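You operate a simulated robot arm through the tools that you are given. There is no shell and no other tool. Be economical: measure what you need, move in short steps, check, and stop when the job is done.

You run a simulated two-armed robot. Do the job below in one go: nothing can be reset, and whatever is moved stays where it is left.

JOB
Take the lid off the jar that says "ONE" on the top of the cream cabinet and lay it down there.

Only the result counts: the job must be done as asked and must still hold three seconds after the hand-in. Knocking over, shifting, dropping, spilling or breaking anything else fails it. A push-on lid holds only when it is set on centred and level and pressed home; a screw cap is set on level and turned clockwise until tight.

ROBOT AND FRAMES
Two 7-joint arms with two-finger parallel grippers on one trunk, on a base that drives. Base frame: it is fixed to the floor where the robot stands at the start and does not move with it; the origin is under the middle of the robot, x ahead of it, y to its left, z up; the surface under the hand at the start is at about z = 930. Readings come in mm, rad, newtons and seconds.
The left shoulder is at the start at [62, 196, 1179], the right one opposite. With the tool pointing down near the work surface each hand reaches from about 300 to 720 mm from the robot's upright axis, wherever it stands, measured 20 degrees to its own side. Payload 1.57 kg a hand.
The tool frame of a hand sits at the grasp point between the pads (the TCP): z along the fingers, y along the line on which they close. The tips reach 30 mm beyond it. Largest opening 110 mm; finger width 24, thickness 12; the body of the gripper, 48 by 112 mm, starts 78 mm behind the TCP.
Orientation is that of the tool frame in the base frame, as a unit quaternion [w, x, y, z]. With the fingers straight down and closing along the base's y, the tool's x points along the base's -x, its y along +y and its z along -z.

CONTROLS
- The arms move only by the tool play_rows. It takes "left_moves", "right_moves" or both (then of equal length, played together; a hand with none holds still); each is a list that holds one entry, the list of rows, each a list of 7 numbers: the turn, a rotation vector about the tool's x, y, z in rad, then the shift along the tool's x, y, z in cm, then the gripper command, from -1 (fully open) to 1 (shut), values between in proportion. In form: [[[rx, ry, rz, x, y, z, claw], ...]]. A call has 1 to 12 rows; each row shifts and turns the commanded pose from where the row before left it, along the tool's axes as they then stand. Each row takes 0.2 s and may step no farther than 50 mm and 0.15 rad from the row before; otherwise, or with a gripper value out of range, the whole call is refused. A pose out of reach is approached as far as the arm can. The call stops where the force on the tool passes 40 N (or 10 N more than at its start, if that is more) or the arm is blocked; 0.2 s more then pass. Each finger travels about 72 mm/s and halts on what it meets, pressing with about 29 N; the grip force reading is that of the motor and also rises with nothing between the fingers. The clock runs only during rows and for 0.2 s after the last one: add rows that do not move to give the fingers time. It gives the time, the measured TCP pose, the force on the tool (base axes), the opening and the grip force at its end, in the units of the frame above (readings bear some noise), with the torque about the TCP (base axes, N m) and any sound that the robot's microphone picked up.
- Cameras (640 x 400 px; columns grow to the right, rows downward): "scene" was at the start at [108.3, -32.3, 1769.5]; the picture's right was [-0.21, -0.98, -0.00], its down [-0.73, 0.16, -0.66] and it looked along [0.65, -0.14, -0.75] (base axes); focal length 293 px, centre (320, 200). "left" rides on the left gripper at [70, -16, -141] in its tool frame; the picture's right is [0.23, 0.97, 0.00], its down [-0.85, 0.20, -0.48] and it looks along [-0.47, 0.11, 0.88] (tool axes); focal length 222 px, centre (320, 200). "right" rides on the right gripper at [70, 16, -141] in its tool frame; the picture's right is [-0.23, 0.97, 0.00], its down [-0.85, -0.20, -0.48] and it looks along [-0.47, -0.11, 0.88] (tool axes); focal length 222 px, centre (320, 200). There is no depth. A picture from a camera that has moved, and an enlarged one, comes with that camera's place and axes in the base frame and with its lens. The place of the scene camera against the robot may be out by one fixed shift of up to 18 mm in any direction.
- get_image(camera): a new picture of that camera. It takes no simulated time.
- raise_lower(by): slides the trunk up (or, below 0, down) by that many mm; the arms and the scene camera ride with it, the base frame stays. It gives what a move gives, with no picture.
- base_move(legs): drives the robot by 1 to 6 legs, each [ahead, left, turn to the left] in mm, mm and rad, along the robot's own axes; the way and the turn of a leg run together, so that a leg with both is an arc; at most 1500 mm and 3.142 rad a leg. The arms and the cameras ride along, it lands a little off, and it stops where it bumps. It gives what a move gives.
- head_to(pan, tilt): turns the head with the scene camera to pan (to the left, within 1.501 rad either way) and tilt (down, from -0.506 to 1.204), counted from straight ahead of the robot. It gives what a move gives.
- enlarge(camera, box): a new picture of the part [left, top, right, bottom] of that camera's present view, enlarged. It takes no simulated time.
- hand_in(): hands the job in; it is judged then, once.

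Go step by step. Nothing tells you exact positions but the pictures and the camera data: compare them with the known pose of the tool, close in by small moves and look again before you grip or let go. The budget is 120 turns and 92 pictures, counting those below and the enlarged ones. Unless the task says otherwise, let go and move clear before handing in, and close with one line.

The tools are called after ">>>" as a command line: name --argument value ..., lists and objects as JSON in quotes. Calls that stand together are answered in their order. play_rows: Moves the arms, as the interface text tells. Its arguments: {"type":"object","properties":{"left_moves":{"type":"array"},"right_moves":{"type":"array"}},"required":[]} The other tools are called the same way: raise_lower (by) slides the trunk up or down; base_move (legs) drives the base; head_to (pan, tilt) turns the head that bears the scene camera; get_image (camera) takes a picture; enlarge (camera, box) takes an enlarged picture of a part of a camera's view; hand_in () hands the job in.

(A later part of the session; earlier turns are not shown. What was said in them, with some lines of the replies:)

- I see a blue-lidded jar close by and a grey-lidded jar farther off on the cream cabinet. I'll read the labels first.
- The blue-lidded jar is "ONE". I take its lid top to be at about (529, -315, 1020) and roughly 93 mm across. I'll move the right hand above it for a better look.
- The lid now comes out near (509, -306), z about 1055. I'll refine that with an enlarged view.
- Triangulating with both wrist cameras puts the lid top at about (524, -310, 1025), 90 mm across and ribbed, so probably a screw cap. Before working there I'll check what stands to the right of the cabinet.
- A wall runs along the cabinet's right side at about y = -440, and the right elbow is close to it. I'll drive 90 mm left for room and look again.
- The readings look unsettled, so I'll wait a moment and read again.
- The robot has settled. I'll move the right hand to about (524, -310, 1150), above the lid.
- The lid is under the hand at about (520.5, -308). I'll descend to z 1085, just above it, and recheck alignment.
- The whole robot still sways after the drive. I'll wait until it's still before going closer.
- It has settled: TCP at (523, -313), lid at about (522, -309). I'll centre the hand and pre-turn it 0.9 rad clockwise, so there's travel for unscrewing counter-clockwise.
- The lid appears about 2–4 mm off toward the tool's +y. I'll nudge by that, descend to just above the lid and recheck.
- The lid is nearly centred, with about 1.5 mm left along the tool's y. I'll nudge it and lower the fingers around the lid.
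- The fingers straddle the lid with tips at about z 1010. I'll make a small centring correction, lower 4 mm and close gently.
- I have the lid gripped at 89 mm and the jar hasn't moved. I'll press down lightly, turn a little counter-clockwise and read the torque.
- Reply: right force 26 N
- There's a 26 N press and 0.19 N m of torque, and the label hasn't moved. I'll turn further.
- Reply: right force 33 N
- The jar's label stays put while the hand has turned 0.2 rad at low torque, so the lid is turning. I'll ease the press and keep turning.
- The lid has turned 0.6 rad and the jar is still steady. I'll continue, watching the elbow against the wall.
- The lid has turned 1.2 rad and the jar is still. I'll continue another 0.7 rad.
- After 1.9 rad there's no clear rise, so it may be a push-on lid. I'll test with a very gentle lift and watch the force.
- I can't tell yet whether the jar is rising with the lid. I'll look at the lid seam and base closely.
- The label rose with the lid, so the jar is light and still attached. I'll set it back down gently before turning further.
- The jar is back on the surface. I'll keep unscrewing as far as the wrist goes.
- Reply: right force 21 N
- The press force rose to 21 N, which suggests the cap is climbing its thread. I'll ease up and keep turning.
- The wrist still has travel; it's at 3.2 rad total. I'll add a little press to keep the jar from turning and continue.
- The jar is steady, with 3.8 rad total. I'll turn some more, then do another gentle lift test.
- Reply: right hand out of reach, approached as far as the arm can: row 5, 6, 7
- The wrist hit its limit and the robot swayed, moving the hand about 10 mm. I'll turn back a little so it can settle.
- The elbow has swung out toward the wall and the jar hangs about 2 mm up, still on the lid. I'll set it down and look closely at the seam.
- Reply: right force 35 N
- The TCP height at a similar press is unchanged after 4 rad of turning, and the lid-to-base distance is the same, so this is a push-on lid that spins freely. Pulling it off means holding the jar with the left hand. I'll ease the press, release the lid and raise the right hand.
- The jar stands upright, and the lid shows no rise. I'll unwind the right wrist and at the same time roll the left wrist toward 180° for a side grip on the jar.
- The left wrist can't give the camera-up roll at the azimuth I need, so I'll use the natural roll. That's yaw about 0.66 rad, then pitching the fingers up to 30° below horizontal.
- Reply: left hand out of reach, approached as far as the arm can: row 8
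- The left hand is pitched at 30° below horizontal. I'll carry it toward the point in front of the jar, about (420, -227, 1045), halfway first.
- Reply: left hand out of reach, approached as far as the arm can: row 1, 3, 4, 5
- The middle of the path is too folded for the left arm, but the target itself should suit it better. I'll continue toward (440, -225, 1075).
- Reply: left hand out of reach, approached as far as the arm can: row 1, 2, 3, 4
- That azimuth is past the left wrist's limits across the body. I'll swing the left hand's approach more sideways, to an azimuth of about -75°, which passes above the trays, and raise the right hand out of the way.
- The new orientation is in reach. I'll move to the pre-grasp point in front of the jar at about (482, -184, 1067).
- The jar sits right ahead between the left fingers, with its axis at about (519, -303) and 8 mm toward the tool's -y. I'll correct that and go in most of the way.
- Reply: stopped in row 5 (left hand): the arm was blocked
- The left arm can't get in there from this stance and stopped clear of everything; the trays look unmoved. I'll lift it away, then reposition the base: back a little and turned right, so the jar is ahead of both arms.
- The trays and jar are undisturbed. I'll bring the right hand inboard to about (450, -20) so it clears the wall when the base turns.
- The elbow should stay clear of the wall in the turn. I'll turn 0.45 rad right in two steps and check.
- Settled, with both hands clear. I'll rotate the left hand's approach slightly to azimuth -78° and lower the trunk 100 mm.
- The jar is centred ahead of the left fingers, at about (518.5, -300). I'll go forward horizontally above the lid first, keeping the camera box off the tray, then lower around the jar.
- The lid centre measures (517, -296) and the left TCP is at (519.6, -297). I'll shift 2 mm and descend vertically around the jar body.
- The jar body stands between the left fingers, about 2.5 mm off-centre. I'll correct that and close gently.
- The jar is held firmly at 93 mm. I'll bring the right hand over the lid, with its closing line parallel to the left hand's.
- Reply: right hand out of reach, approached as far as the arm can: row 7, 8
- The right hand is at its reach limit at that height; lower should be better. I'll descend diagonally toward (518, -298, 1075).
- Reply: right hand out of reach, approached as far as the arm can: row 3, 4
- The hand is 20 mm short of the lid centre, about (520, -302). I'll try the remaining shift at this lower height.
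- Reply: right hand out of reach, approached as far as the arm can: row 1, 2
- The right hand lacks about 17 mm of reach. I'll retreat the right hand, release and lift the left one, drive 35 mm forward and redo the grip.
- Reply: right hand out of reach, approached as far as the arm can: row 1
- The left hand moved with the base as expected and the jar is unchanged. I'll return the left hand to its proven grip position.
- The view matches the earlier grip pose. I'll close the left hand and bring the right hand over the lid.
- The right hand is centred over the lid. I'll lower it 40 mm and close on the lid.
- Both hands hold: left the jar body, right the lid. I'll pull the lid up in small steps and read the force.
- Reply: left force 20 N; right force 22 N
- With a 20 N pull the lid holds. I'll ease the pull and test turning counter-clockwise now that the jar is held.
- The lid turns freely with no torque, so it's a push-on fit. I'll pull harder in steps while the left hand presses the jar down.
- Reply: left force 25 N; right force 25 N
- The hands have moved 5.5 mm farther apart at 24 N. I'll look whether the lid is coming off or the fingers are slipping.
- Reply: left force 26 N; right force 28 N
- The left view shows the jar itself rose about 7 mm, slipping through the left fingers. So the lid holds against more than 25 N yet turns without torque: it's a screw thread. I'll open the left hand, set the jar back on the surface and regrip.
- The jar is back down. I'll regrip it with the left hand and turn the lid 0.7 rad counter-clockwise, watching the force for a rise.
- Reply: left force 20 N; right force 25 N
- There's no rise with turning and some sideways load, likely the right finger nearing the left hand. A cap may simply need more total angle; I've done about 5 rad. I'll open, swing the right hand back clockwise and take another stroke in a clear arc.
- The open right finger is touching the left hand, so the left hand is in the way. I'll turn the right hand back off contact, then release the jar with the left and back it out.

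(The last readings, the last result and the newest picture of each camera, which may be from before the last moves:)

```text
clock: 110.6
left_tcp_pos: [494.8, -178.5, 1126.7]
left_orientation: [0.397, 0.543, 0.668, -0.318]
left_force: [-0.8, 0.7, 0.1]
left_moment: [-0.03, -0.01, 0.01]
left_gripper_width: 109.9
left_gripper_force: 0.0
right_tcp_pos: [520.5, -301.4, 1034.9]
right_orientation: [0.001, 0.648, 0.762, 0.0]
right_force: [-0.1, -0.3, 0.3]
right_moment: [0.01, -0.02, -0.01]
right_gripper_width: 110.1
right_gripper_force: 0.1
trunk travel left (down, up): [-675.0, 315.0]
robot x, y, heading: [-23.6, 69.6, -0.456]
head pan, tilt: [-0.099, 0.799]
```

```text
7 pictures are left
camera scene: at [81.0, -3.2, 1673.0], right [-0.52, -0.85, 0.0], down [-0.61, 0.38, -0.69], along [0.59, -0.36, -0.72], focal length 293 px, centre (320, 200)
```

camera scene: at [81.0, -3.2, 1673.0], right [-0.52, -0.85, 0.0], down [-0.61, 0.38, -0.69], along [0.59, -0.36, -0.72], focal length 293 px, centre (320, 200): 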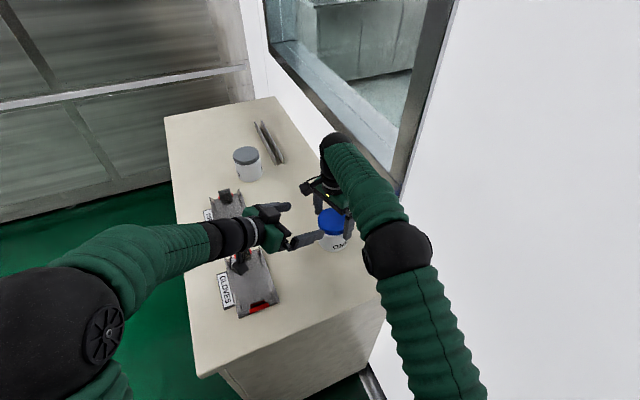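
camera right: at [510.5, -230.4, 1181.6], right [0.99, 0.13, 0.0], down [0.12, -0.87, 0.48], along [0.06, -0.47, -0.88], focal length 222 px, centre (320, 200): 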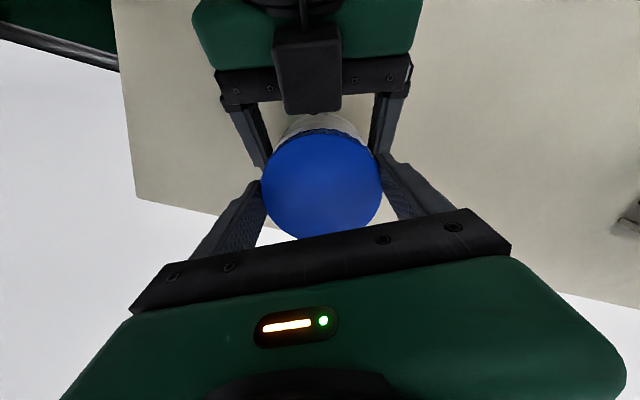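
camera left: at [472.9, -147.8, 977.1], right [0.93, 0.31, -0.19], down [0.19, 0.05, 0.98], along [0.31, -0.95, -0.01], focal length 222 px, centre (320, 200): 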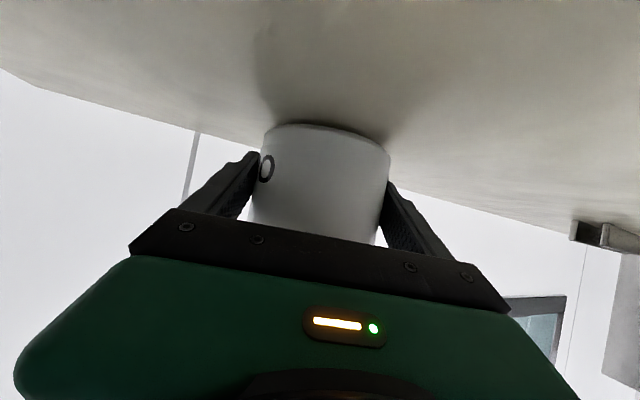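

The jar and trays are fine. I'll back the left hand further away, close the right hand on the lid, press lightly and unscrew with a long single-handed stroke.

>>> play_rows --right_moves '[[[0, 0, 0, 0, 0, 0, -0.7], [0, 0, 0, 0, 0, 0, -0.62], [0, 0, 0, 0, 0, 0, -0.4], [0, 0, 0, 0, 0, 0, 1], [0, 0, 0, 0, 0, 0.15, 1], [0, 0, 0, 0, 0, 0.15, 1], [0, 0, -0.15, 0, 0, 0, 1], [0, 0, -0.15, 0, 0, 0, 1], [0, 0, -0.15, 0, 0, 0, 1], [0, 0, -0.15, 0, 0, 0, 1], [0, 0, -0.15, 0, 0, 0, 1], [0, 0, -0.15, 0, 0, 0, 1]]]' --left_moves '[[[0, 0, 0, 0, 0, -3, -1], [0, 0, 0, 0, 0, -3, -1], [0, 0, 0, 0, 0, -3, -1], [0, 0, 0, 0, 0, 0, -1], [0, 0, 0, 0, 0, 0, -1], [0, 0, 0, 0, 0, 0, -1], [0, 0, 0, 0, 0, 0, -1], [0, 0, 0, 0, 0, 0, -1], [0, 0, 0, 0, 0, 0, -1], [0, 0, 0, 0, 0, 0, -1], [0, 0, 0, 0, 0, 0, -1], [0, 0, 0, 0, 0, 0, -1]]]'

>>> play_rows --right_moves '[[[0, 0, -0.15, 0, 0, 0, 1], [0, 0, -0.15, 0, 0, 0, 1], [0, 0, -0.15, 0, 0, 0, 1], [0, 0, -0.15, 0, 0, 0, 1], [0, 0, -0.15, 0, 0, 0, 1], [0, 0, -0.15, 0, 0, 0, 1], [0, 0, -0.15, 0, 0, 0, 1], [0, 0, -0.15, 0, 0, 0, 1], [0, 0, -0.15, 0, 0, 0, 1], [0, 0, -0.15, 0, 0, 0, 1]]]'

```text
clock: 113.2
left_tcp_pos: [475.4, -99.6, 1174.4]
left_orientation: [0.399, 0.543, 0.667, -0.318]
left_force: [0.9, 0.0, 0.4]
left_moment: [-0.02, -0.02, 0.01]
left_gripper_width: 109.8
left_gripper_force: 0.0
right_tcp_pos: [518.4, -299.5, 1036.4]
right_orientation: [0.004, 0.25, 0.968, -0.001]
right_force: [2.9, 2.0, 24.3]
right_moment: [0.46, -0.09, -0.28]
right_gripper_width: 89.6
right_gripper_force: 29.1
trunk travel left (down, up): [-675.0, 315.0]
robot x, y, heading: [-18.1, 65.5, -0.453]
head pan, tilt: [-0.099, 0.799]
```

```text
clock: 115.4
left_tcp_pos: [477.2, -101.4, 1174.2]
left_orientation: [0.398, 0.543, 0.667, -0.318]
left_force: [-0.3, 0.6, 0.1]
left_moment: [0.02, -0.03, -0.01]
left_gripper_width: 109.9
left_gripper_force: 0.0
right_tcp_pos: [519.0, -300.1, 1033.7]
right_orientation: [0.002, -0.476, 0.879, -0.004]
right_force: [2.8, 0.5, 24.3]
right_moment: [0.5, -0.14, -0.32]
right_gripper_width: 89.6
right_gripper_force: 29.2
trunk travel left (down, up): [-675.0, 315.0]
robot x, y, heading: [-19.9, 70.6, -0.45]
head pan, tilt: [-0.099, 0.799]
```

The torque is higher now at 0.3 N m, so the jar may be turning with the lid. I'll check the label.

>>> enlarge --camera "scene" --box '[300, 190, 370, 260]'

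```text
5.71 times, centred on (335, 225) of scene
camera zoom: at [75.8, 1.1, 1673.7], right [-0.52, -0.85, 0.0], down [-0.61, 0.38, -0.7], along [0.59, -0.37, -0.72], focal length 1674 px, centre (234, 57)
```

zoom: 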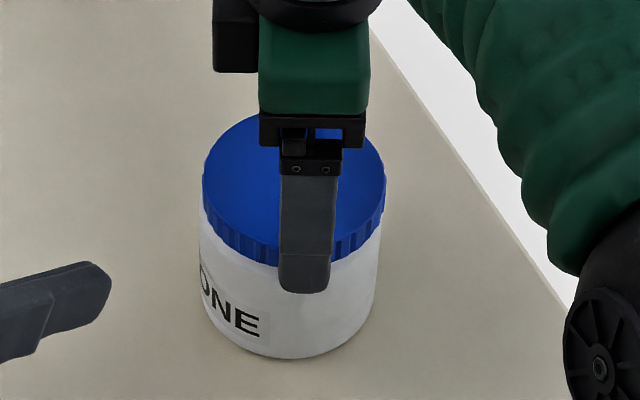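

Pressing hard makes the jar turn along and the fingers slip. Better plan: hold the jar with the left fingertips, 20 mm farther back so the right hand can sweep freely, and turn the lid with almost no vertical load. First I'll release the lid and unwind the right wrist.

>>> play_rows --right_moves '[[[0, 0, 0, 0, 0, -0.35, 1], [0, 0, 0, 0, 0, 0, 0], [0, 0, 0, 0, 0, 0, -1], [0, 0, 0, 0, 0, -0.3, -1], [0, 0, 0.15, 0, 0, 0, -1], [0, 0, 0.15, 0, 0, 0, -1], [0, 0, 0.15, 0, 0, 0, -1], [0, 0, 0.15, 0, 0, 0, -1], [0, 0, 0.15, 0, 0, 0, -1], [0, 0, 0.15, 0, 0, 0, -1], [0, 0, 0.15, 0, 0, 0, -1], [0, 0, 0.15, 0, 0, 0, -1]]]'

>>> play_rows --right_moves '[[[0, 0, 0.15, 0, 0, 0, -1], [0, 0, 0.15, 0, 0, 0, -1], [0, 0, 0.15, 0, 0, 0, -1], [0, 0, 0.15, 0, 0, 0, -1], [0, 0, 0.15, 0, 0, 0, -1], [0, 0, 0.15, 0, 0, 0, -1], [0, 0, 0.15, 0, 0, 0, -1], [0, 0, 0.15, 0, 0, 0, -1], [0, 0, 0.1, 0, 0, 0, -1], [0, 0, 0, 0, 0, 0, -1], [0, 0, 0, 0, 0, 0, -1]]]'

```text
clock: 118.0
left_tcp_pos: [477.3, -102.6, 1172.6]
left_orientation: [0.397, 0.543, 0.668, -0.318]
left_force: [-0.2, 0.5, -0.3]
left_moment: [0.02, 0.01, 0.0]
left_gripper_width: 110.2
left_gripper_force: 0.0
right_tcp_pos: [521.3, -301.5, 1039.6]
right_orientation: [0.002, 0.106, 0.994, 0.0]
right_force: [-0.1, 0.7, -0.6]
right_moment: [0.03, -0.01, 0.01]
right_gripper_width: 110.0
right_gripper_force: 0.2
trunk travel left (down, up): [-675.0, 315.0]
robot x, y, heading: [-19.9, 69.1, -0.45]
head pan, tilt: [-0.099, 0.799]
```

```text
clock: 120.4
left_tcp_pos: [477.6, -102.5, 1173.0]
left_orientation: [0.398, 0.543, 0.668, -0.317]
left_force: [1.1, -0.4, -0.8]
left_moment: [0.01, 0.02, 0.02]
left_gripper_width: 109.9
left_gripper_force: 0.0
right_tcp_pos: [520.0, -302.0, 1039.1]
right_orientation: [0.002, 0.685, 0.729, 0.0]
right_force: [-0.3, -0.2, 0.6]
right_moment: [-0.01, 0.03, 0.01]
right_gripper_width: 110.0
right_gripper_force: 0.2
trunk travel left (down, up): [-675.0, 315.0]
robot x, y, heading: [-19.7, 68.7, -0.453]
head pan, tilt: [-0.099, 0.799]
```

Right wrist is at a good start angle. I'll bring the left hand back in along its exit path, stopping so the jar sits near the fingertips.

>>> play_rows --left_moves '[[[0, 0, 0, 0, 0, 4.5, -1], [0, 0, 0, 0, 0, 4.5, -1], [0, 0, 0, 3, 0, 3, -1], [0, 0, 0, 3, 0, 3, -1], [0, 0, 0, 2.07, -0.1, 2, -1], [0, 0, 0, 0, 0, 3, -1], [0, 0, 0, 0, 0, 3, -1], [0, 0, 0, 0, 0, 2.2, -1], [0, 0, 0, 0, 0, 0, -1], [0, 0, 0, 0, 0, 0, -1], [0, 0, 0, 0, 0, 0, -1]]]'

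>>> get_image --camera "left"

```text
clock: 122.8
left_tcp_pos: [515.2, -283.8, 978.0]
left_orientation: [0.397, 0.544, 0.668, -0.318]
left_force: [0.5, -0.5, 0.3]
left_moment: [-0.01, 0.02, -0.04]
left_gripper_width: 110.2
left_gripper_force: 0.0
right_tcp_pos: [520.1, -302.5, 1038.4]
right_orientation: [0.001, 0.685, 0.729, 0.001]
right_force: [0.6, 0.2, -0.7]
right_moment: [0.0, 0.02, 0.0]
right_gripper_width: 109.9
right_gripper_force: 0.0
trunk travel left (down, up): [-675.0, 315.0]
robot x, y, heading: [-18.7, 71.3, -0.451]
head pan, tilt: [-0.099, 0.799]
```

```text
5 pictures are left
camera left: at [468.2, -132.7, 984.2], right [0.93, 0.31, -0.19], down [0.19, 0.05, 0.98], along [0.31, -0.95, -0.01], focal length 222 px, centre (320, 200)
```

left: 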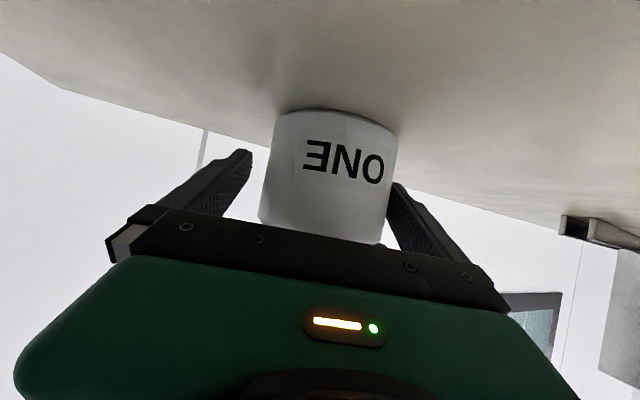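

The jar is between the left fingertips, about 3 mm toward tool +y. I'll correct, close the left, then close the right on the lid with no vertical load.

>>> play_rows --left_moves '[[[0, 0, 0, 0, 0.28, 0, -1], [0, 0, 0, 0, 0, 0, -0.7], [0, 0, 0, 0, 0, 0, -0.6], [0, 0, 0, 0, 0, 0, -0.3], [0, 0, 0, 0, 0, 0, 1], [0, 0, 0, 0, 0, 0, 1], [0, 0, 0, 0, 0, 0, 1], [0, 0, 0, 0, 0, 0, 1], [0, 0, 0, 0, 0, 0, 1], [0, 0, 0, 0, 0, 0, 1], [0, 0, 0, 0, 0, 0, 1]]]' --right_moves '[[[0, 0, 0, 0, 0, 0, -1], [0, 0, 0, 0, 0, 0, -1], [0, 0, 0, 0, 0, 0, -1], [0, 0, 0, 0, 0, 0, -1], [0, 0, 0, 0, 0, 0, -1], [0, 0, 0, 0, 0, 0, -0.7], [0, 0, 0, 0, 0, 0, -0.6], [0, 0, 0, 0, 0, 0, -0.3], [0, 0, 0, 0, 0, 0, 1], [0, 0, 0, 0, 0, 0, 1], [0, 0, 0, 0, 0, 0, 1]]]'

>>> play_rows --left_moves '[[[0, 0, 0, 0, 0, 0, 1], [0, 0, 0, 0, 0, 0, 1], [0, 0, 0, 0, 0, 0, 1], [0, 0, 0, 0, 0, 0, 1], [0, 0, 0, 0, 0, 0, 1]]]' --right_moves '[[[0, 0, -0.1, 0, 0, 0, 1], [0, 0, -0.1, 0, 0, 0, 1], [0, 0, -0.1, 0, 0, 0, 1], [0, 0, -0.1, 0, 0, 0, 1], [0, 0, 0, 0, 0, 0, 1]]]'

```text
clock: 125.2
left_tcp_pos: [517.8, -282.7, 980.1]
left_orientation: [0.397, 0.544, 0.667, -0.318]
left_force: [-0.6, 0.1, 0.4]
left_moment: [-0.06, 0.11, 0.04]
left_gripper_width: 92.6
left_gripper_force: 29.2
right_tcp_pos: [519.2, -302.5, 1039.1]
right_orientation: [0.002, 0.685, 0.729, 0.001]
right_force: [-0.3, 0.7, 1.0]
right_moment: [0.0, -0.02, -0.01]
right_gripper_width: 88.4
right_gripper_force: 28.5
trunk travel left (down, up): [-675.0, 315.0]
robot x, y, heading: [-15.8, 66.6, -0.453]
head pan, tilt: [-0.099, 0.799]
```

```text
clock: 126.4
left_tcp_pos: [516.9, -282.3, 978.2]
left_orientation: [0.398, 0.544, 0.666, -0.319]
left_force: [-13.5, 5.2, 3.1]
left_moment: [-0.25, -0.49, 0.14]
left_gripper_width: 92.4
left_gripper_force: 29.1
right_tcp_pos: [519.7, -301.2, 1039.6]
right_orientation: [0.004, 0.525, 0.851, 0.001]
right_force: [14.4, -4.5, -0.3]
right_moment: [-0.11, -0.28, -0.38]
right_gripper_width: 88.2
right_gripper_force: 29.2
trunk travel left (down, up): [-675.0, 315.0]
robot x, y, heading: [-19.7, 70.5, -0.454]
head pan, tilt: [-0.099, 0.799]
```

There's a sideways load, so my grip was about 3.5 mm off the lid's axis in y. I'll reopen the right hand, recentre, regrip and turn again.

>>> play_rows --left_moves '[[[0, 0, 0, 0, 0, 0, 1], [0, 0, 0, 0, 0, 0, 1], [0, 0, 0, 0, 0, 0, 1], [0, 0, 0, 0, 0, 0, 1], [0, 0, 0, 0, 0, 0, 1], [0, 0, 0, 0, 0, 0, 1], [0, 0, 0, 0, 0, 0, 1], [0, 0, 0, 0, 0, 0, 1], [0, 0, 0, 0, 0, 0, 1], [0, 0, 0, 0, 0, 0, 1], [0, 0, 0, 0, 0, 0, 1], [0, 0, 0, 0, 0, 0, 1]]]' --right_moves '[[[0, 0, 0, 0, 0, 0, 0], [0, 0, 0, 0, 0, 0, -1], [0, 0, 0, 0.31, 0.16, 0, -1], [0, 0, 0, 0, 0, 0, -1], [0, 0, 0, 0, 0, 0, -0.65], [0, 0, 0, 0, 0, 0, -0.4], [0, 0, 0, 0, 0, 0, 1], [0, 0, -0.1, 0, 0, 0, 1], [0, 0, -0.1, 0, 0, 0, 1], [0, 0, -0.1, 0, 0, 0, 1], [0, 0, -0.1, 0, 0, 0, 1], [0, 0, 0, 0, 0, 0, 1]]]'

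```text
clock: 129.0
left_tcp_pos: [518.4, -283.0, 977.9]
left_orientation: [0.398, 0.544, 0.667, -0.319]
left_force: [-1.3, -4.6, -0.8]
left_moment: [0.22, -0.05, -0.02]
left_gripper_width: 92.7
left_gripper_force: 28.9
right_tcp_pos: [519.4, -297.3, 1040.2]
right_orientation: [0.002, 0.347, 0.938, 0.001]
right_force: [1.7, 5.1, 2.3]
right_moment: [0.15, -0.04, 0.01]
right_gripper_width: 88.8
right_gripper_force: 28.7
trunk travel left (down, up): [-675.0, 315.0]
robot x, y, heading: [-17.7, 67.2, -0.452]
head pan, tilt: [-0.099, 0.799]
```

Now the lid turns with no torque and little side load. I'll continue a long stroke, watching for a rise in the vertical force.

>>> play_rows --left_moves '[[[0, 0, 0, 0, 0, 0, 1], [0, 0, 0, 0, 0, 0, 1], [0, 0, 0, 0, 0, 0, 1], [0, 0, 0, 0, 0, 0, 1], [0, 0, 0, 0, 0, 0, 1], [0, 0, 0, 0, 0, 0, 1], [0, 0, 0, 0, 0, 0, 1], [0, 0, 0, 0, 0, 0, 1]]]' --right_moves '[[[0, 0, -0.1, 0, 0, 0, 1], [0, 0, -0.1, 0, 0, 0, 1], [0, 0, -0.1, 0, 0, 0, 1], [0, 0, -0.1, 0, 0, 0, 1], [0, 0, -0.1, 0, 0, 0, 1], [0, 0, -0.1, 0, 0, 0, 1], [0, 0, -0.1, 0, 0, 0, 1], [0, 0, 0, 0, 0, 0, 1]]]'

```text
clock: 130.8
left_tcp_pos: [517.1, -283.3, 978.3]
left_orientation: [0.398, 0.544, 0.667, -0.318]
left_force: [-10.7, -6.1, 0.1]
left_moment: [0.19, -0.37, 0.0]
left_gripper_width: 92.7
left_gripper_force: 28.9
right_tcp_pos: [521.5, -297.9, 1040.0]
right_orientation: [0.002, 0.003, 1.0, 0.0]
right_force: [10.1, 5.8, -0.7]
right_moment: [0.17, -0.2, -0.12]
right_gripper_width: 89.0
right_gripper_force: 28.9
trunk travel left (down, up): [-675.0, 315.0]
robot x, y, heading: [-19.3, 66.6, -0.455]
head pan, tilt: [-0.099, 0.799]
```

>>> play_rows --left_moves '[[[0, 0, 0, 0, 0, 0, 1], [0, 0, 0, 0, 0, 0, 1], [0, 0, 0, 0, 0, 0, 1], [0, 0, 0, 0, 0, 0, 1], [0, 0, 0, 0, 0, 0, 1], [0, 0, 0, 0, 0, 0, 1], [0, 0, 0, 0, 0, 0, 1], [0, 0, 0, 0, 0, 0, 1], [0, 0, 0, 0, 0, 0, 1]]]' --right_moves '[[[0, 0, 0, -0.13, 0.07, 0, 1], [0, 0, -0.1, 0, 0, 0, 1], [0, 0, -0.1, 0, 0, 0, 1], [0, 0, -0.1, 0, 0, 0, 1], [0, 0, -0.1, 0, 0, 0, 1], [0, 0, -0.1, 0, 0, 0, 1], [0, 0, -0.1, 0, 0, 0, 1], [0, 0, -0.1, 0, 0, 0, 1], [0, 0, 0, 0, 0, 0, 1]]]'

```text
clock: 132.8
left_tcp_pos: [517.0, -283.0, 979.0]
left_orientation: [0.398, 0.544, 0.666, -0.319]
left_force: [-9.3, -14.5, -2.2]
left_moment: [0.37, -0.14, 0.04]
left_gripper_width: 92.6
left_gripper_force: 29.3
right_tcp_pos: [521.0, -297.7, 1041.0]
right_orientation: [0.001, -0.341, 0.94, -0.001]
right_force: [9.1, 12.7, 6.4]
right_moment: [0.5, -0.21, -0.24]
right_gripper_width: 88.5
right_gripper_force: 28.9
trunk travel left (down, up): [-675.0, 315.0]
robot x, y, heading: [-19.2, 68.3, -0.456]
head pan, tilt: [-0.099, 0.799]
```

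The lid is now climbing: z up about 2 mm with an upward push, so the thread is unwinding. I'll ease the side and vertical load and continue.

>>> play_rows --left_moves '[[[0, 0, 0, 0, 0, 0, 1], [0, 0, 0, 0, 0, 0, 1], [0, 0, 0, 0, 0, 0, 1], [0, 0, 0, 0, 0, 0, 1], [0, 0, 0, 0, 0, 0, 1], [0, 0, 0, 0, 0, 0, 1], [0, 0, 0, 0, 0, 0, 1], [0, 0, 0, 0, 0, 0, 1], [0, 0, 0, 0, 0, 0, 1], [0, 0, 0, 0, 0, 0, 1]]]' --right_moves '[[[0, 0, 0, -0.18, 0.05, -0.1, 1], [0, 0, -0.1, 0, 0, -0.01, 1], [0, 0, -0.1, 0, 0, -0.01, 1], [0, 0, -0.1, 0, 0, -0.01, 1], [0, 0, -0.1, 0, 0, -0.01, 1], [0, 0, -0.1, 0, 0, -0.01, 1], [0, 0, -0.1, 0, 0, -0.01, 1], [0, 0, -0.1, 0, 0, -0.01, 1], [0, 0, -0.1, 0, 0, -0.01, 1], [0, 0, 0, 0, 0, 0, 1]]]'

```text
clock: 135.0
left_tcp_pos: [517.9, -281.1, 978.4]
left_orientation: [0.398, 0.543, 0.668, -0.317]
left_force: [4.9, -7.6, 2.1]
left_moment: [0.06, 0.18, 0.07]
left_gripper_width: 92.6
left_gripper_force: 29.1
right_tcp_pos: [522.9, -295.5, 1041.0]
right_orientation: [0.001, -0.68, 0.733, -0.002]
right_force: [-2.8, 6.7, -0.1]
right_moment: [0.19, 0.06, 0.0]
right_gripper_width: 89.0
right_gripper_force: 28.8
trunk travel left (down, up): [-675.0, 315.0]
robot x, y, heading: [-19.1, 71.7, -0.453]
head pan, tilt: [-0.099, 0.799]
```

>>> play_rows --left_moves '[[[0, 0, 0, 0, 0, 0, 1], [0, 0, 0, 0, 0, 0, 1], [0, 0, 0, 0, 0, 0, 1], [0, 0, 0, 0, 0, 0, 1], [0, 0, 0, 0, 0, 0, 1], [0, 0, 0, 0, 0, 0, 1], [0, 0, 0, 0, 0, 0, 1], [0, 0, 0, 0, 0, 0, 1], [0, 0, 0, 0, 0, 0, 1], [0, 0, 0, 0, 0, 0, 1]]]' --right_moves '[[[0, 0, 0, -0.06, 0.03, 0, 1], [0, 0, -0.1, 0, 0, 0, 1], [0, 0, -0.1, 0, 0, 0, 1], [0, 0, -0.1, 0, 0, 0, 1], [0, 0, -0.1, 0, 0, 0, 1], [0, 0, -0.1, 0, 0, 0, 1], [0, 0, -0.1, 0, 0, 0, 1], [0, 0, -0.1, 0, 0, 0, 1], [0, 0, -0.1, 0, 0, 0, 1], [0, 0, 0, 0, 0, 0, 1]]]'

```text
clock: 137.2
left_tcp_pos: [518.7, -282.0, 977.8]
left_orientation: [0.399, 0.543, 0.667, -0.318]
left_force: [5.1, -2.5, 2.3]
left_moment: [0.02, 0.3, 0.08]
left_gripper_width: 92.7
left_gripper_force: 28.6
right_tcp_pos: [522.8, -295.7, 1041.2]
right_orientation: [0.0, 0.911, -0.412, 0.002]
right_force: [-5.2, 3.4, -1.1]
right_moment: [0.09, 0.08, -0.06]
right_gripper_width: 88.7
right_gripper_force: 28.9
trunk travel left (down, up): [-675.0, 315.0]
robot x, y, heading: [-19.1, 69.0, -0.454]
head pan, tilt: [-0.099, 0.799]
```

No further rise force in the last stretch, so the lid may be free. I'll test with a gentle lift while the left hand holds the jar.

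>>> play_rows --left_moves '[[[0, 0, 0, 0, 0, 0, 1], [0, 0, 0, 0, 0, 0, 1], [0, 0, 0, 0, 0, 0, 1], [0, 0, 0, 0, 0, 0, 1]]]' --right_moves '[[[0, 0, 0, 0, 0, -0.1, 1], [0, 0, 0, 0, 0, -0.1, 1], [0, 0, 0, 0, 0, -0.1, 1], [0, 0, 0, 0, 0, 0, 1]]]'

```text
clock: 138.2
left_tcp_pos: [518.1, -282.0, 978.6]
left_orientation: [0.398, 0.543, 0.667, -0.318]
left_force: [7.7, -2.8, 4.6]
left_moment: [0.01, 0.5, 0.08]
left_gripper_width: 92.6
left_gripper_force: 28.8
right_tcp_pos: [523.1, -296.0, 1043.0]
right_orientation: [0.0, 0.911, -0.412, 0.001]
right_force: [-8.4, 3.4, -2.6]
right_moment: [0.07, 0.12, -0.01]
right_gripper_width: 88.7
right_gripper_force: 29.2
trunk travel left (down, up): [-675.0, 315.0]
robot x, y, heading: [-20.5, 70.4, -0.459]
head pan, tilt: [-0.099, 0.799]
```

Only 2.6 N resists now, against 20 N before. I'll keep lifting.

>>> play_rows --left_moves '[[[0, 0, 0, 0, 0, 0, 1], [0, 0, 0, 0, 0, 0, 1], [0, 0, 0, 0, 0, 0, 1], [0, 0, 0, 0, 0, 0, 1], [0, 0, 0, 0, 0, 0, 1]]]' --right_moves '[[[0, 0, 0, 0, 0, -0.1, 1], [0, 0, 0, 0, 0, -0.1, 1], [0, 0, 0, 0, 0, -0.1, 1], [0, 0, 0, 0, 0, -0.1, 1], [0, 0, 0, 0, 0, 0, 1]]]'

```text
clock: 139.4
left_tcp_pos: [517.7, -281.3, 978.0]
left_orientation: [0.397, 0.543, 0.668, -0.318]
left_force: [5.2, -3.9, 5.1]
left_moment: [-0.06, 0.24, 0.19]
left_gripper_width: 92.7
left_gripper_force: 29.3
right_tcp_pos: [520.4, -294.7, 1048.5]
right_orientation: [-0.001, 0.911, -0.412, 0.002]
right_force: [-4.3, 3.9, -1.5]
right_moment: [0.06, 0.11, -0.06]
right_gripper_width: 88.6
right_gripper_force: 28.9
trunk travel left (down, up): [-675.0, 315.0]
robot x, y, heading: [-21.7, 69.2, -0.451]
head pan, tilt: [-0.099, 0.799]
```

The lid is coming off freely, 7 mm up at under 2 N. I'll lift it well clear and look.

>>> play_rows --left_moves '[[[0, 0, 0, 0, 0, 0, 1], [0, 0, 0, 0, 0, 0, 1], [0, 0, 0, 0, 0, 0, 1], [0, 0, 0, 0, 0, 0, 1], [0, 0, 0, 0, 0, 0, 1], [0, 0, 0, 0, 0, 0, 1]]]' --right_moves '[[[0, 0, 0, 0, 0, -0.4, 1], [0, 0, 0, 0, 0, -0.6, 1], [0, 0, 0, 0, 0, -1, 1], [0, 0, 0, 0, 0, -1, 1], [0, 0, 0, 0, 0, -1, 1], [0, 0, 0, 0, 0, 0, 1]]]'

>>> enlarge --camera "scene" --box '[200, 140, 400, 300]'

```text
clock: 140.8
left_tcp_pos: [517.9, -281.5, 979.2]
left_orientation: [0.398, 0.544, 0.667, -0.317]
left_force: [-0.4, -1.1, 4.6]
left_moment: [-0.27, 0.14, -0.02]
left_gripper_width: 92.7
left_gripper_force: 29.5
right_tcp_pos: [523.1, -294.2, 1088.7]
right_orientation: [-0.001, 0.911, -0.412, 0.003]
right_force: [0.7, -0.1, -0.6]
right_moment: [-0.04, -0.03, 0.0]
right_gripper_width: 88.6
right_gripper_force: 29.2
trunk travel left (down, up): [-675.0, 315.0]
robot x, y, heading: [-18.9, 69.4, -0.449]
head pan, tilt: [-0.099, 0.799]
```

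```text
2.50 times, centred on (300, 220) of scene
camera zoom: at [79.0, -3.5, 1673.2], right [-0.52, -0.85, 0.0], down [-0.61, 0.38, -0.7], along [0.59, -0.37, -0.72], focal length 732 px, centre (370, 150)
```

zoom: 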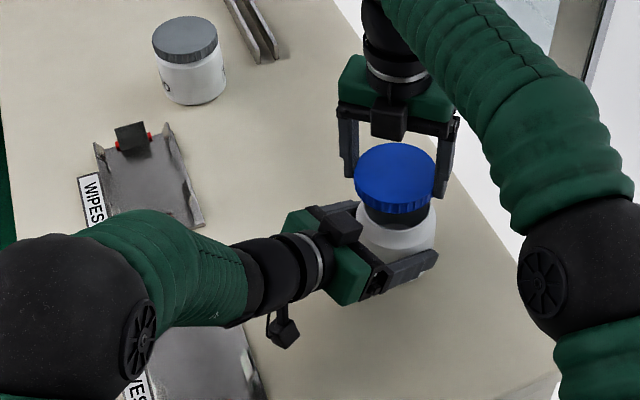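

The lid is off and the jar's neck is open. I'll carry the lid to the free spot in front of the jar, about (400, -330), and then release the jar with the left hand and back it out.

>>> play_rows --left_moves '[[[0, 0, 0, 0, 0, 0, 1], [0, 0, 0, 0, 0, 0, 1], [0, 0, 0, 0, 0, 0, 1], [0, 0, 0, 0, 0, 0, 1], [0, 0, 0, 0, 0, 0, 0.2], [0, 0, 0, 0, 0, 0, -0.6], [0, 0, 0, 0, 0, 0, -1], [0, 0, 0, 0, 0, 0, -1], [0, 0, 0, 0, 0, -2, -1], [0, 0, 0, 0, 0, -3, -1], [0, 0, 0, 0, 0, -3, -1], [0, 0, 0, -2, 0, -2, -1]]]' --right_moves '[[[0, 0, 0, -1.36, 2.9, 0, 1], [0, 0, 0, -1.36, 2.9, 0, 1], [0, 0, 0, -1.36, 2.9, 0, 1], [0, 0, 0, -1.36, 2.9, 0, 1], [0, 0, 0, 0, 0, 0, 1], [0, 0, 0, 0, 0, 0, 1], [0, 0, 0, 0, 0, 0, 1], [0, 0, 0, 0, 0, 0, 1], [0, 0, 0, 0, 0, 0, 1], [0, 0, 0, 0, 0, 0, 1], [0, 0, 0, 0, 0, 0, 1], [0, 0, 0, 0, 0, 0, 1]]]'

>>> play_rows --left_moves '[[[0, 0, 0, -3, 0, -3, -1], [0, 0, 0, -3, 0, -3, -1], [0, 0, 0, 0, 0, -3, -1], [0, 0, 0, 0, 0, -3, -1], [0, 0, 0, 0, 0, -3, -1], [0, 0, 0, 0, 0, 0, -1]]]' --right_moves '[[[0, 0, 0, 0, 0, 0, 1], [0, 0, 0, 0, 0, 0, 1], [0, 0, 0, 0, 0, 2.5, 1], [0, 0, 0, 0, 0, 2.5, 1], [0, 0, 0, 0, 0, 2, 1], [0, 0, 0, 0, 0, 0, 1]]]'

>>> get_image --camera "scene"

```text
clock: 143.4
left_tcp_pos: [501.1, -206.6, 1045.1]
left_orientation: [0.398, 0.544, 0.667, -0.318]
left_force: [-0.3, 0.2, 0.1]
left_moment: [0.02, 0.02, -0.01]
left_gripper_width: 110.0
left_gripper_force: 0.1
right_tcp_pos: [397.7, -330.6, 1088.0]
right_orientation: [-0.001, 0.911, -0.413, 0.003]
right_force: [-0.3, -0.5, -0.6]
right_moment: [0.0, -0.02, 0.01]
right_gripper_width: 88.6
right_gripper_force: 28.9
trunk travel left (down, up): [-675.0, 315.0]
robot x, y, heading: [-18.6, 68.1, -0.452]
head pan, tilt: [-0.099, 0.799]
```

```text
clock: 144.8
left_tcp_pos: [480.5, -106.3, 1168.1]
left_orientation: [0.397, 0.544, 0.668, -0.317]
left_force: [-0.2, 1.0, -0.1]
left_moment: [-0.06, 0.0, 0.0]
left_gripper_width: 109.8
left_gripper_force: 0.1
right_tcp_pos: [398.6, -330.6, 1016.4]
right_orientation: [0.0, 0.911, -0.413, 0.002]
right_force: [0.1, 0.3, 0.0]
right_moment: [0.04, 0.02, -0.01]
right_gripper_width: 88.6
right_gripper_force: 29.5
trunk travel left (down, up): [-675.0, 315.0]
robot x, y, heading: [-20.0, 63.1, -0.455]
head pan, tilt: [-0.099, 0.799]
```

```text
3 pictures are left
camera scene: at [79.6, -3.5, 1673.1], right [-0.52, -0.85, 0.0], down [-0.61, 0.38, -0.7], along [0.59, -0.36, -0.72], focal length 293 px, centre (320, 200)
```

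scene: 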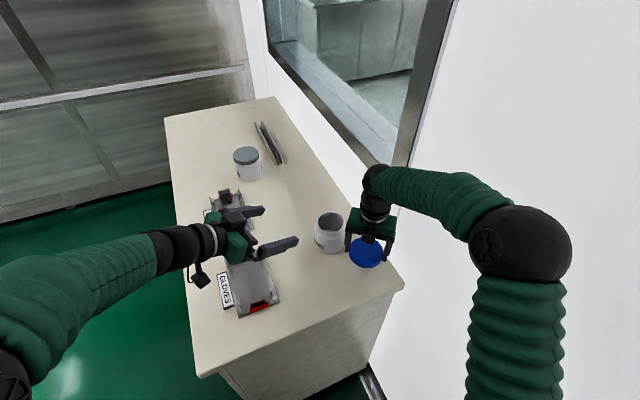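

The jar stands open and upright, and the lid hangs over free cabinet surface. I'll lower it gently to contact.

>>> play_rows --right_moves '[[[0, 0, 0, 0, 0, 1.3, 1], [0, 0, 0, 0, 0, 1, 1], [0, 0, 0, 0, 0, 0.5, 1], [0, 0, 0, 0, 0, 0.2, 1], [0, 0, 0, 0, 0, 0.2, 1], [0, 0, 0, 0, 0, 0, 1], [0, 0, 0, 0, 0, 0, 1]]]'

>>> play_rows --right_moves '[[[0, 0, 0, 0, 0, 0.2, 1], [0, 0, 0, 0, 0, 0.2, 1], [0, 0, 0, 0, 0, 0.2, 1], [0, 0, 0, 0, 0, 0, 1]]]'

```text
clock: 146.4
left_tcp_pos: [480.6, -105.7, 1167.5]
left_orientation: [0.398, 0.543, 0.667, -0.318]
left_force: [0.9, -0.5, -0.5]
left_moment: [0.0, 0.02, -0.01]
left_gripper_width: 110.1
left_gripper_force: 0.0
right_tcp_pos: [397.7, -330.3, 986.1]
right_orientation: [0.0, 0.911, -0.412, 0.002]
right_force: [0.4, -0.1, -0.1]
right_moment: [-0.01, 0.0, 0.0]
right_gripper_width: 88.5
right_gripper_force: 29.1
trunk travel left (down, up): [-675.0, 315.0]
robot x, y, heading: [-14.6, 68.8, -0.455]
head pan, tilt: [-0.099, 0.799]
```

```text
clock: 147.4
left_tcp_pos: [481.5, -105.0, 1167.6]
left_orientation: [0.397, 0.544, 0.668, -0.317]
left_force: [-0.1, -0.4, 0.6]
left_moment: [0.02, 0.0, 0.0]
left_gripper_width: 109.9
left_gripper_force: 0.0
right_tcp_pos: [397.9, -332.4, 979.4]
right_orientation: [0.0, 0.911, -0.412, 0.002]
right_force: [-0.2, 0.0, -0.2]
right_moment: [-0.01, 0.01, -0.01]
right_gripper_width: 88.3
right_gripper_force: 29.1
trunk travel left (down, up): [-675.0, 315.0]
robot x, y, heading: [-17.8, 71.8, -0.454]
head pan, tilt: [-0.099, 0.799]
```

>>> play_rows --right_moves '[[[0, 0, 0, 0, 0, 0.2, 1], [0, 0, 0, 0, 0, 0.2, 1], [0, 0, 0, 0, 0, 0.2, 1], [0, 0, 0, 0, 0, 0, 1]]]'

>>> play_rows --right_moves '[[[0, 0, 0, 0, 0, 0.15, 1], [0, 0, 0, 0, 0, 0.15, 1], [0, 0, 0, 0, 0, 0, 1]]]'

```text
clock: 148.4
left_tcp_pos: [480.7, -105.0, 1168.0]
left_orientation: [0.397, 0.544, 0.667, -0.318]
left_force: [0.7, -0.4, 0.3]
left_moment: [0.02, 0.06, -0.01]
left_gripper_width: 110.1
left_gripper_force: 0.2
right_tcp_pos: [398.9, -331.6, 973.4]
right_orientation: [-0.001, 0.911, -0.412, 0.003]
right_force: [-0.5, 0.7, -1.0]
right_moment: [-0.01, -0.03, -0.04]
right_gripper_width: 88.5
right_gripper_force: 29.3
trunk travel left (down, up): [-675.0, 315.0]
robot x, y, heading: [-19.4, 67.4, -0.455]
head pan, tilt: [-0.099, 0.799]
```

```text
clock: 149.2
left_tcp_pos: [480.9, -106.2, 1167.5]
left_orientation: [0.398, 0.544, 0.667, -0.318]
left_force: [-0.2, -0.8, 0.2]
left_moment: [-0.01, -0.03, -0.01]
left_gripper_width: 109.8
left_gripper_force: 0.1
right_tcp_pos: [399.3, -331.5, 969.7]
right_orientation: [-0.001, 0.912, -0.411, 0.003]
right_force: [0.3, -0.6, 0.4]
right_moment: [0.04, 0.0, 0.0]
right_gripper_width: 88.6
right_gripper_force: 29.0
trunk travel left (down, up): [-675.0, 315.0]
robot x, y, heading: [-20.7, 70.0, -0.46]
head pan, tilt: [-0.099, 0.799]
```

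The lid isn't down yet at TCP z 970. I'll keep lowering in small steps until there's contact.

>>> play_rows --right_moves '[[[0, 0, 0, 0, 0, 0.15, 1], [0, 0, 0, 0, 0, 0.15, 1], [0, 0, 0, 0, 0, 0, 1]]]'

>>> play_rows --right_moves '[[[0, 0, 0, 0, 0, 0.15, 1], [0, 0, 0, 0, 0, 0.15, 1], [0, 0, 0, 0, 0, 0, 1]]]'

```text
clock: 150.0
left_tcp_pos: [480.9, -106.5, 1167.5]
left_orientation: [0.397, 0.544, 0.667, -0.318]
left_force: [0.0, -0.2, -0.6]
left_moment: [0.02, 0.02, -0.01]
left_gripper_width: 110.2
left_gripper_force: 0.0
right_tcp_pos: [398.5, -330.3, 969.0]
right_orientation: [0.001, 0.911, -0.412, 0.002]
right_force: [0.0, -0.2, -0.9]
right_moment: [0.0, 0.01, 0.0]
right_gripper_width: 88.6
right_gripper_force: 29.4
trunk travel left (down, up): [-675.0, 315.0]
robot x, y, heading: [-21.2, 65.6, -0.454]
head pan, tilt: [-0.099, 0.799]
```

```text
clock: 150.8
left_tcp_pos: [481.2, -105.4, 1168.1]
left_orientation: [0.397, 0.544, 0.667, -0.318]
left_force: [0.2, 0.0, -0.6]
left_moment: [0.01, 0.02, 0.01]
left_gripper_width: 110.0
left_gripper_force: 0.1
right_tcp_pos: [398.0, -331.3, 964.0]
right_orientation: [-0.001, 0.911, -0.412, 0.002]
right_force: [0.1, -1.0, -0.1]
right_moment: [0.01, 0.01, 0.0]
right_gripper_width: 88.5
right_gripper_force: 28.9
trunk travel left (down, up): [-675.0, 315.0]
robot x, y, heading: [-17.9, 68.9, -0.454]
head pan, tilt: [-0.099, 0.799]
```

>>> play_rows --right_moves '[[[0, 0, 0, 0, 0, 0.1, 1], [0, 0, 0, 0, 0, 0.1, 1], [0, 0, 0, 0, 0, 0, 1]]]'

>>> enlarge --camera "scene" --box '[320, 210, 420, 300]'

```text
clock: 151.6
left_tcp_pos: [479.9, -105.7, 1167.5]
left_orientation: [0.397, 0.544, 0.668, -0.318]
left_force: [0.0, 0.1, -0.3]
left_moment: [0.04, -0.03, 0.02]
left_gripper_width: 109.7
left_gripper_force: 0.0
right_tcp_pos: [398.5, -332.2, 961.6]
right_orientation: [-0.001, 0.911, -0.412, 0.003]
right_force: [0.2, -0.7, 0.6]
right_moment: [0.02, -0.03, 0.03]
right_gripper_width: 88.7
right_gripper_force: 29.1
trunk travel left (down, up): [-675.0, 315.0]
robot x, y, heading: [-18.9, 69.2, -0.452]
head pan, tilt: [-0.099, 0.799]
```

```text
4.44 times, centred on (370, 255) of scene
camera zoom: at [78.9, -3.3, 1673.2], right [-0.52, -0.85, 0.0], down [-0.61, 0.38, -0.7], along [0.59, -0.37, -0.72], focal length 1302 px, centre (98, -44)
```

zoom: 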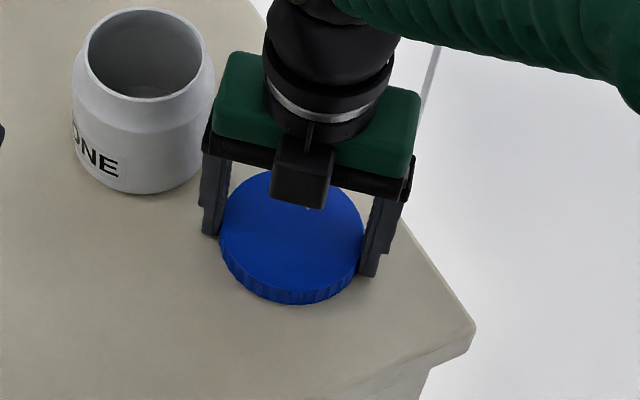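

The lid is almost on the surface. I'll take a few more millimetre steps.

>>> play_rows --right_moves '[[[0, 0, 0, 0, 0, 0.1, 1], [0, 0, 0, 0, 0, 0.1, 1], [0, 0, 0, 0, 0, 0, 1]]]'

>>> play_rows --right_moves '[[[0, 0, 0, 0, 0, 0.1, 1], [0, 0, 0, 0, 0, 0, 1]]]'

```text
clock: 152.4
left_tcp_pos: [480.5, -106.5, 1168.0]
left_orientation: [0.398, 0.544, 0.667, -0.319]
left_force: [0.0, -0.2, -0.2]
left_moment: [0.04, -0.03, 0.01]
left_gripper_width: 110.2
left_gripper_force: 0.0
right_tcp_pos: [399.8, -331.0, 961.0]
right_orientation: [0.0, 0.911, -0.412, 0.002]
right_force: [0.4, -0.6, -0.4]
right_moment: [0.02, 0.0, 0.01]
right_gripper_width: 88.5
right_gripper_force: 29.0
trunk travel left (down, up): [-675.0, 315.0]
robot x, y, heading: [-22.6, 69.3, -0.456]
head pan, tilt: [-0.099, 0.799]
```

```text
clock: 153.0
left_tcp_pos: [479.9, -105.6, 1168.4]
left_orientation: [0.397, 0.544, 0.668, -0.317]
left_force: [-0.8, -0.1, 0.3]
left_moment: [-0.02, 0.01, 0.01]
left_gripper_width: 110.0
left_gripper_force: 0.0
right_tcp_pos: [398.8, -331.4, 960.4]
right_orientation: [-0.001, 0.911, -0.412, 0.003]
right_force: [-0.3, -2.8, 10.3]
right_moment: [-0.31, 0.47, 0.1]
right_gripper_width: 88.4
right_gripper_force: 29.0
trunk travel left (down, up): [-675.0, 315.0]
robot x, y, heading: [-18.9, 69.2, -0.457]
head pan, tilt: [-0.099, 0.799]
```

I have contact at 10 N. I'll ease slightly, open slowly and rise clear.

>>> play_rows --right_moves '[[[0, 0, 0, 0, 0, -0.1, 1], [0, 0, 0, 0, 0, 0, -0.5], [0, 0, 0, 0, 0, 0, -0.7], [0, 0, 0, 0, 0, 0, -1], [0, 0, 0, 0, 0, 0, -1], [0, 0, 0, 0, 0, -0.5, -1], [0, 0, 0, 0, 0, -1.5, -1], [0, 0, 0, 0, 0, -3, -1], [0, 0, 0, 0, 0, -4, -1], [0, 0, 0, 0, 0, -4, -1], [0, 0, 0, 0, 0, -4, -1], [0, 0, 0, 0, 0, 0, -1]]]'

>>> get_image --camera "scene"

```text
clock: 155.6
left_tcp_pos: [481.3, -106.8, 1167.6]
left_orientation: [0.397, 0.543, 0.668, -0.317]
left_force: [-0.8, 0.2, 0.7]
left_moment: [-0.02, -0.01, 0.0]
left_gripper_width: 109.9
left_gripper_force: 0.0
right_tcp_pos: [400.8, -330.5, 1129.4]
right_orientation: [0.0, 0.911, -0.412, 0.001]
right_force: [0.6, 0.2, -0.4]
right_moment: [-0.02, -0.01, 0.01]
right_gripper_width: 110.1
right_gripper_force: 0.0
trunk travel left (down, up): [-675.0, 315.0]
robot x, y, heading: [-20.9, 65.3, -0.454]
head pan, tilt: [-0.099, 0.799]
```

```text
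1 pictures are left
camera scene: at [79.2, -3.2, 1673.1], right [-0.52, -0.85, 0.0], down [-0.61, 0.38, -0.7], along [0.59, -0.37, -0.72], focal length 293 px, centre (320, 200)
```

scene: 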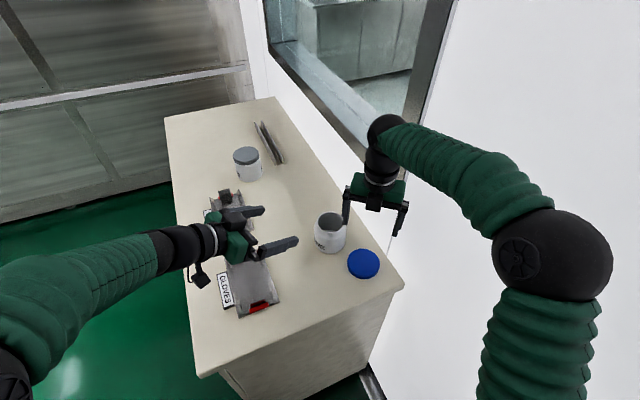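

The blue lid lies flat on the cabinet top, the open "ONE" jar stands upright, and the trays and the other jar look undisturbed. Both hands are clear, so I'm handing in.

>>> hand_in

```text
The job is handed in.
```

The lid of the "ONE" jar is unscrewed and lies flat on the cream cabinet's top; the open jar stands upright beside it, turned and about 5 mm off its starting spot.
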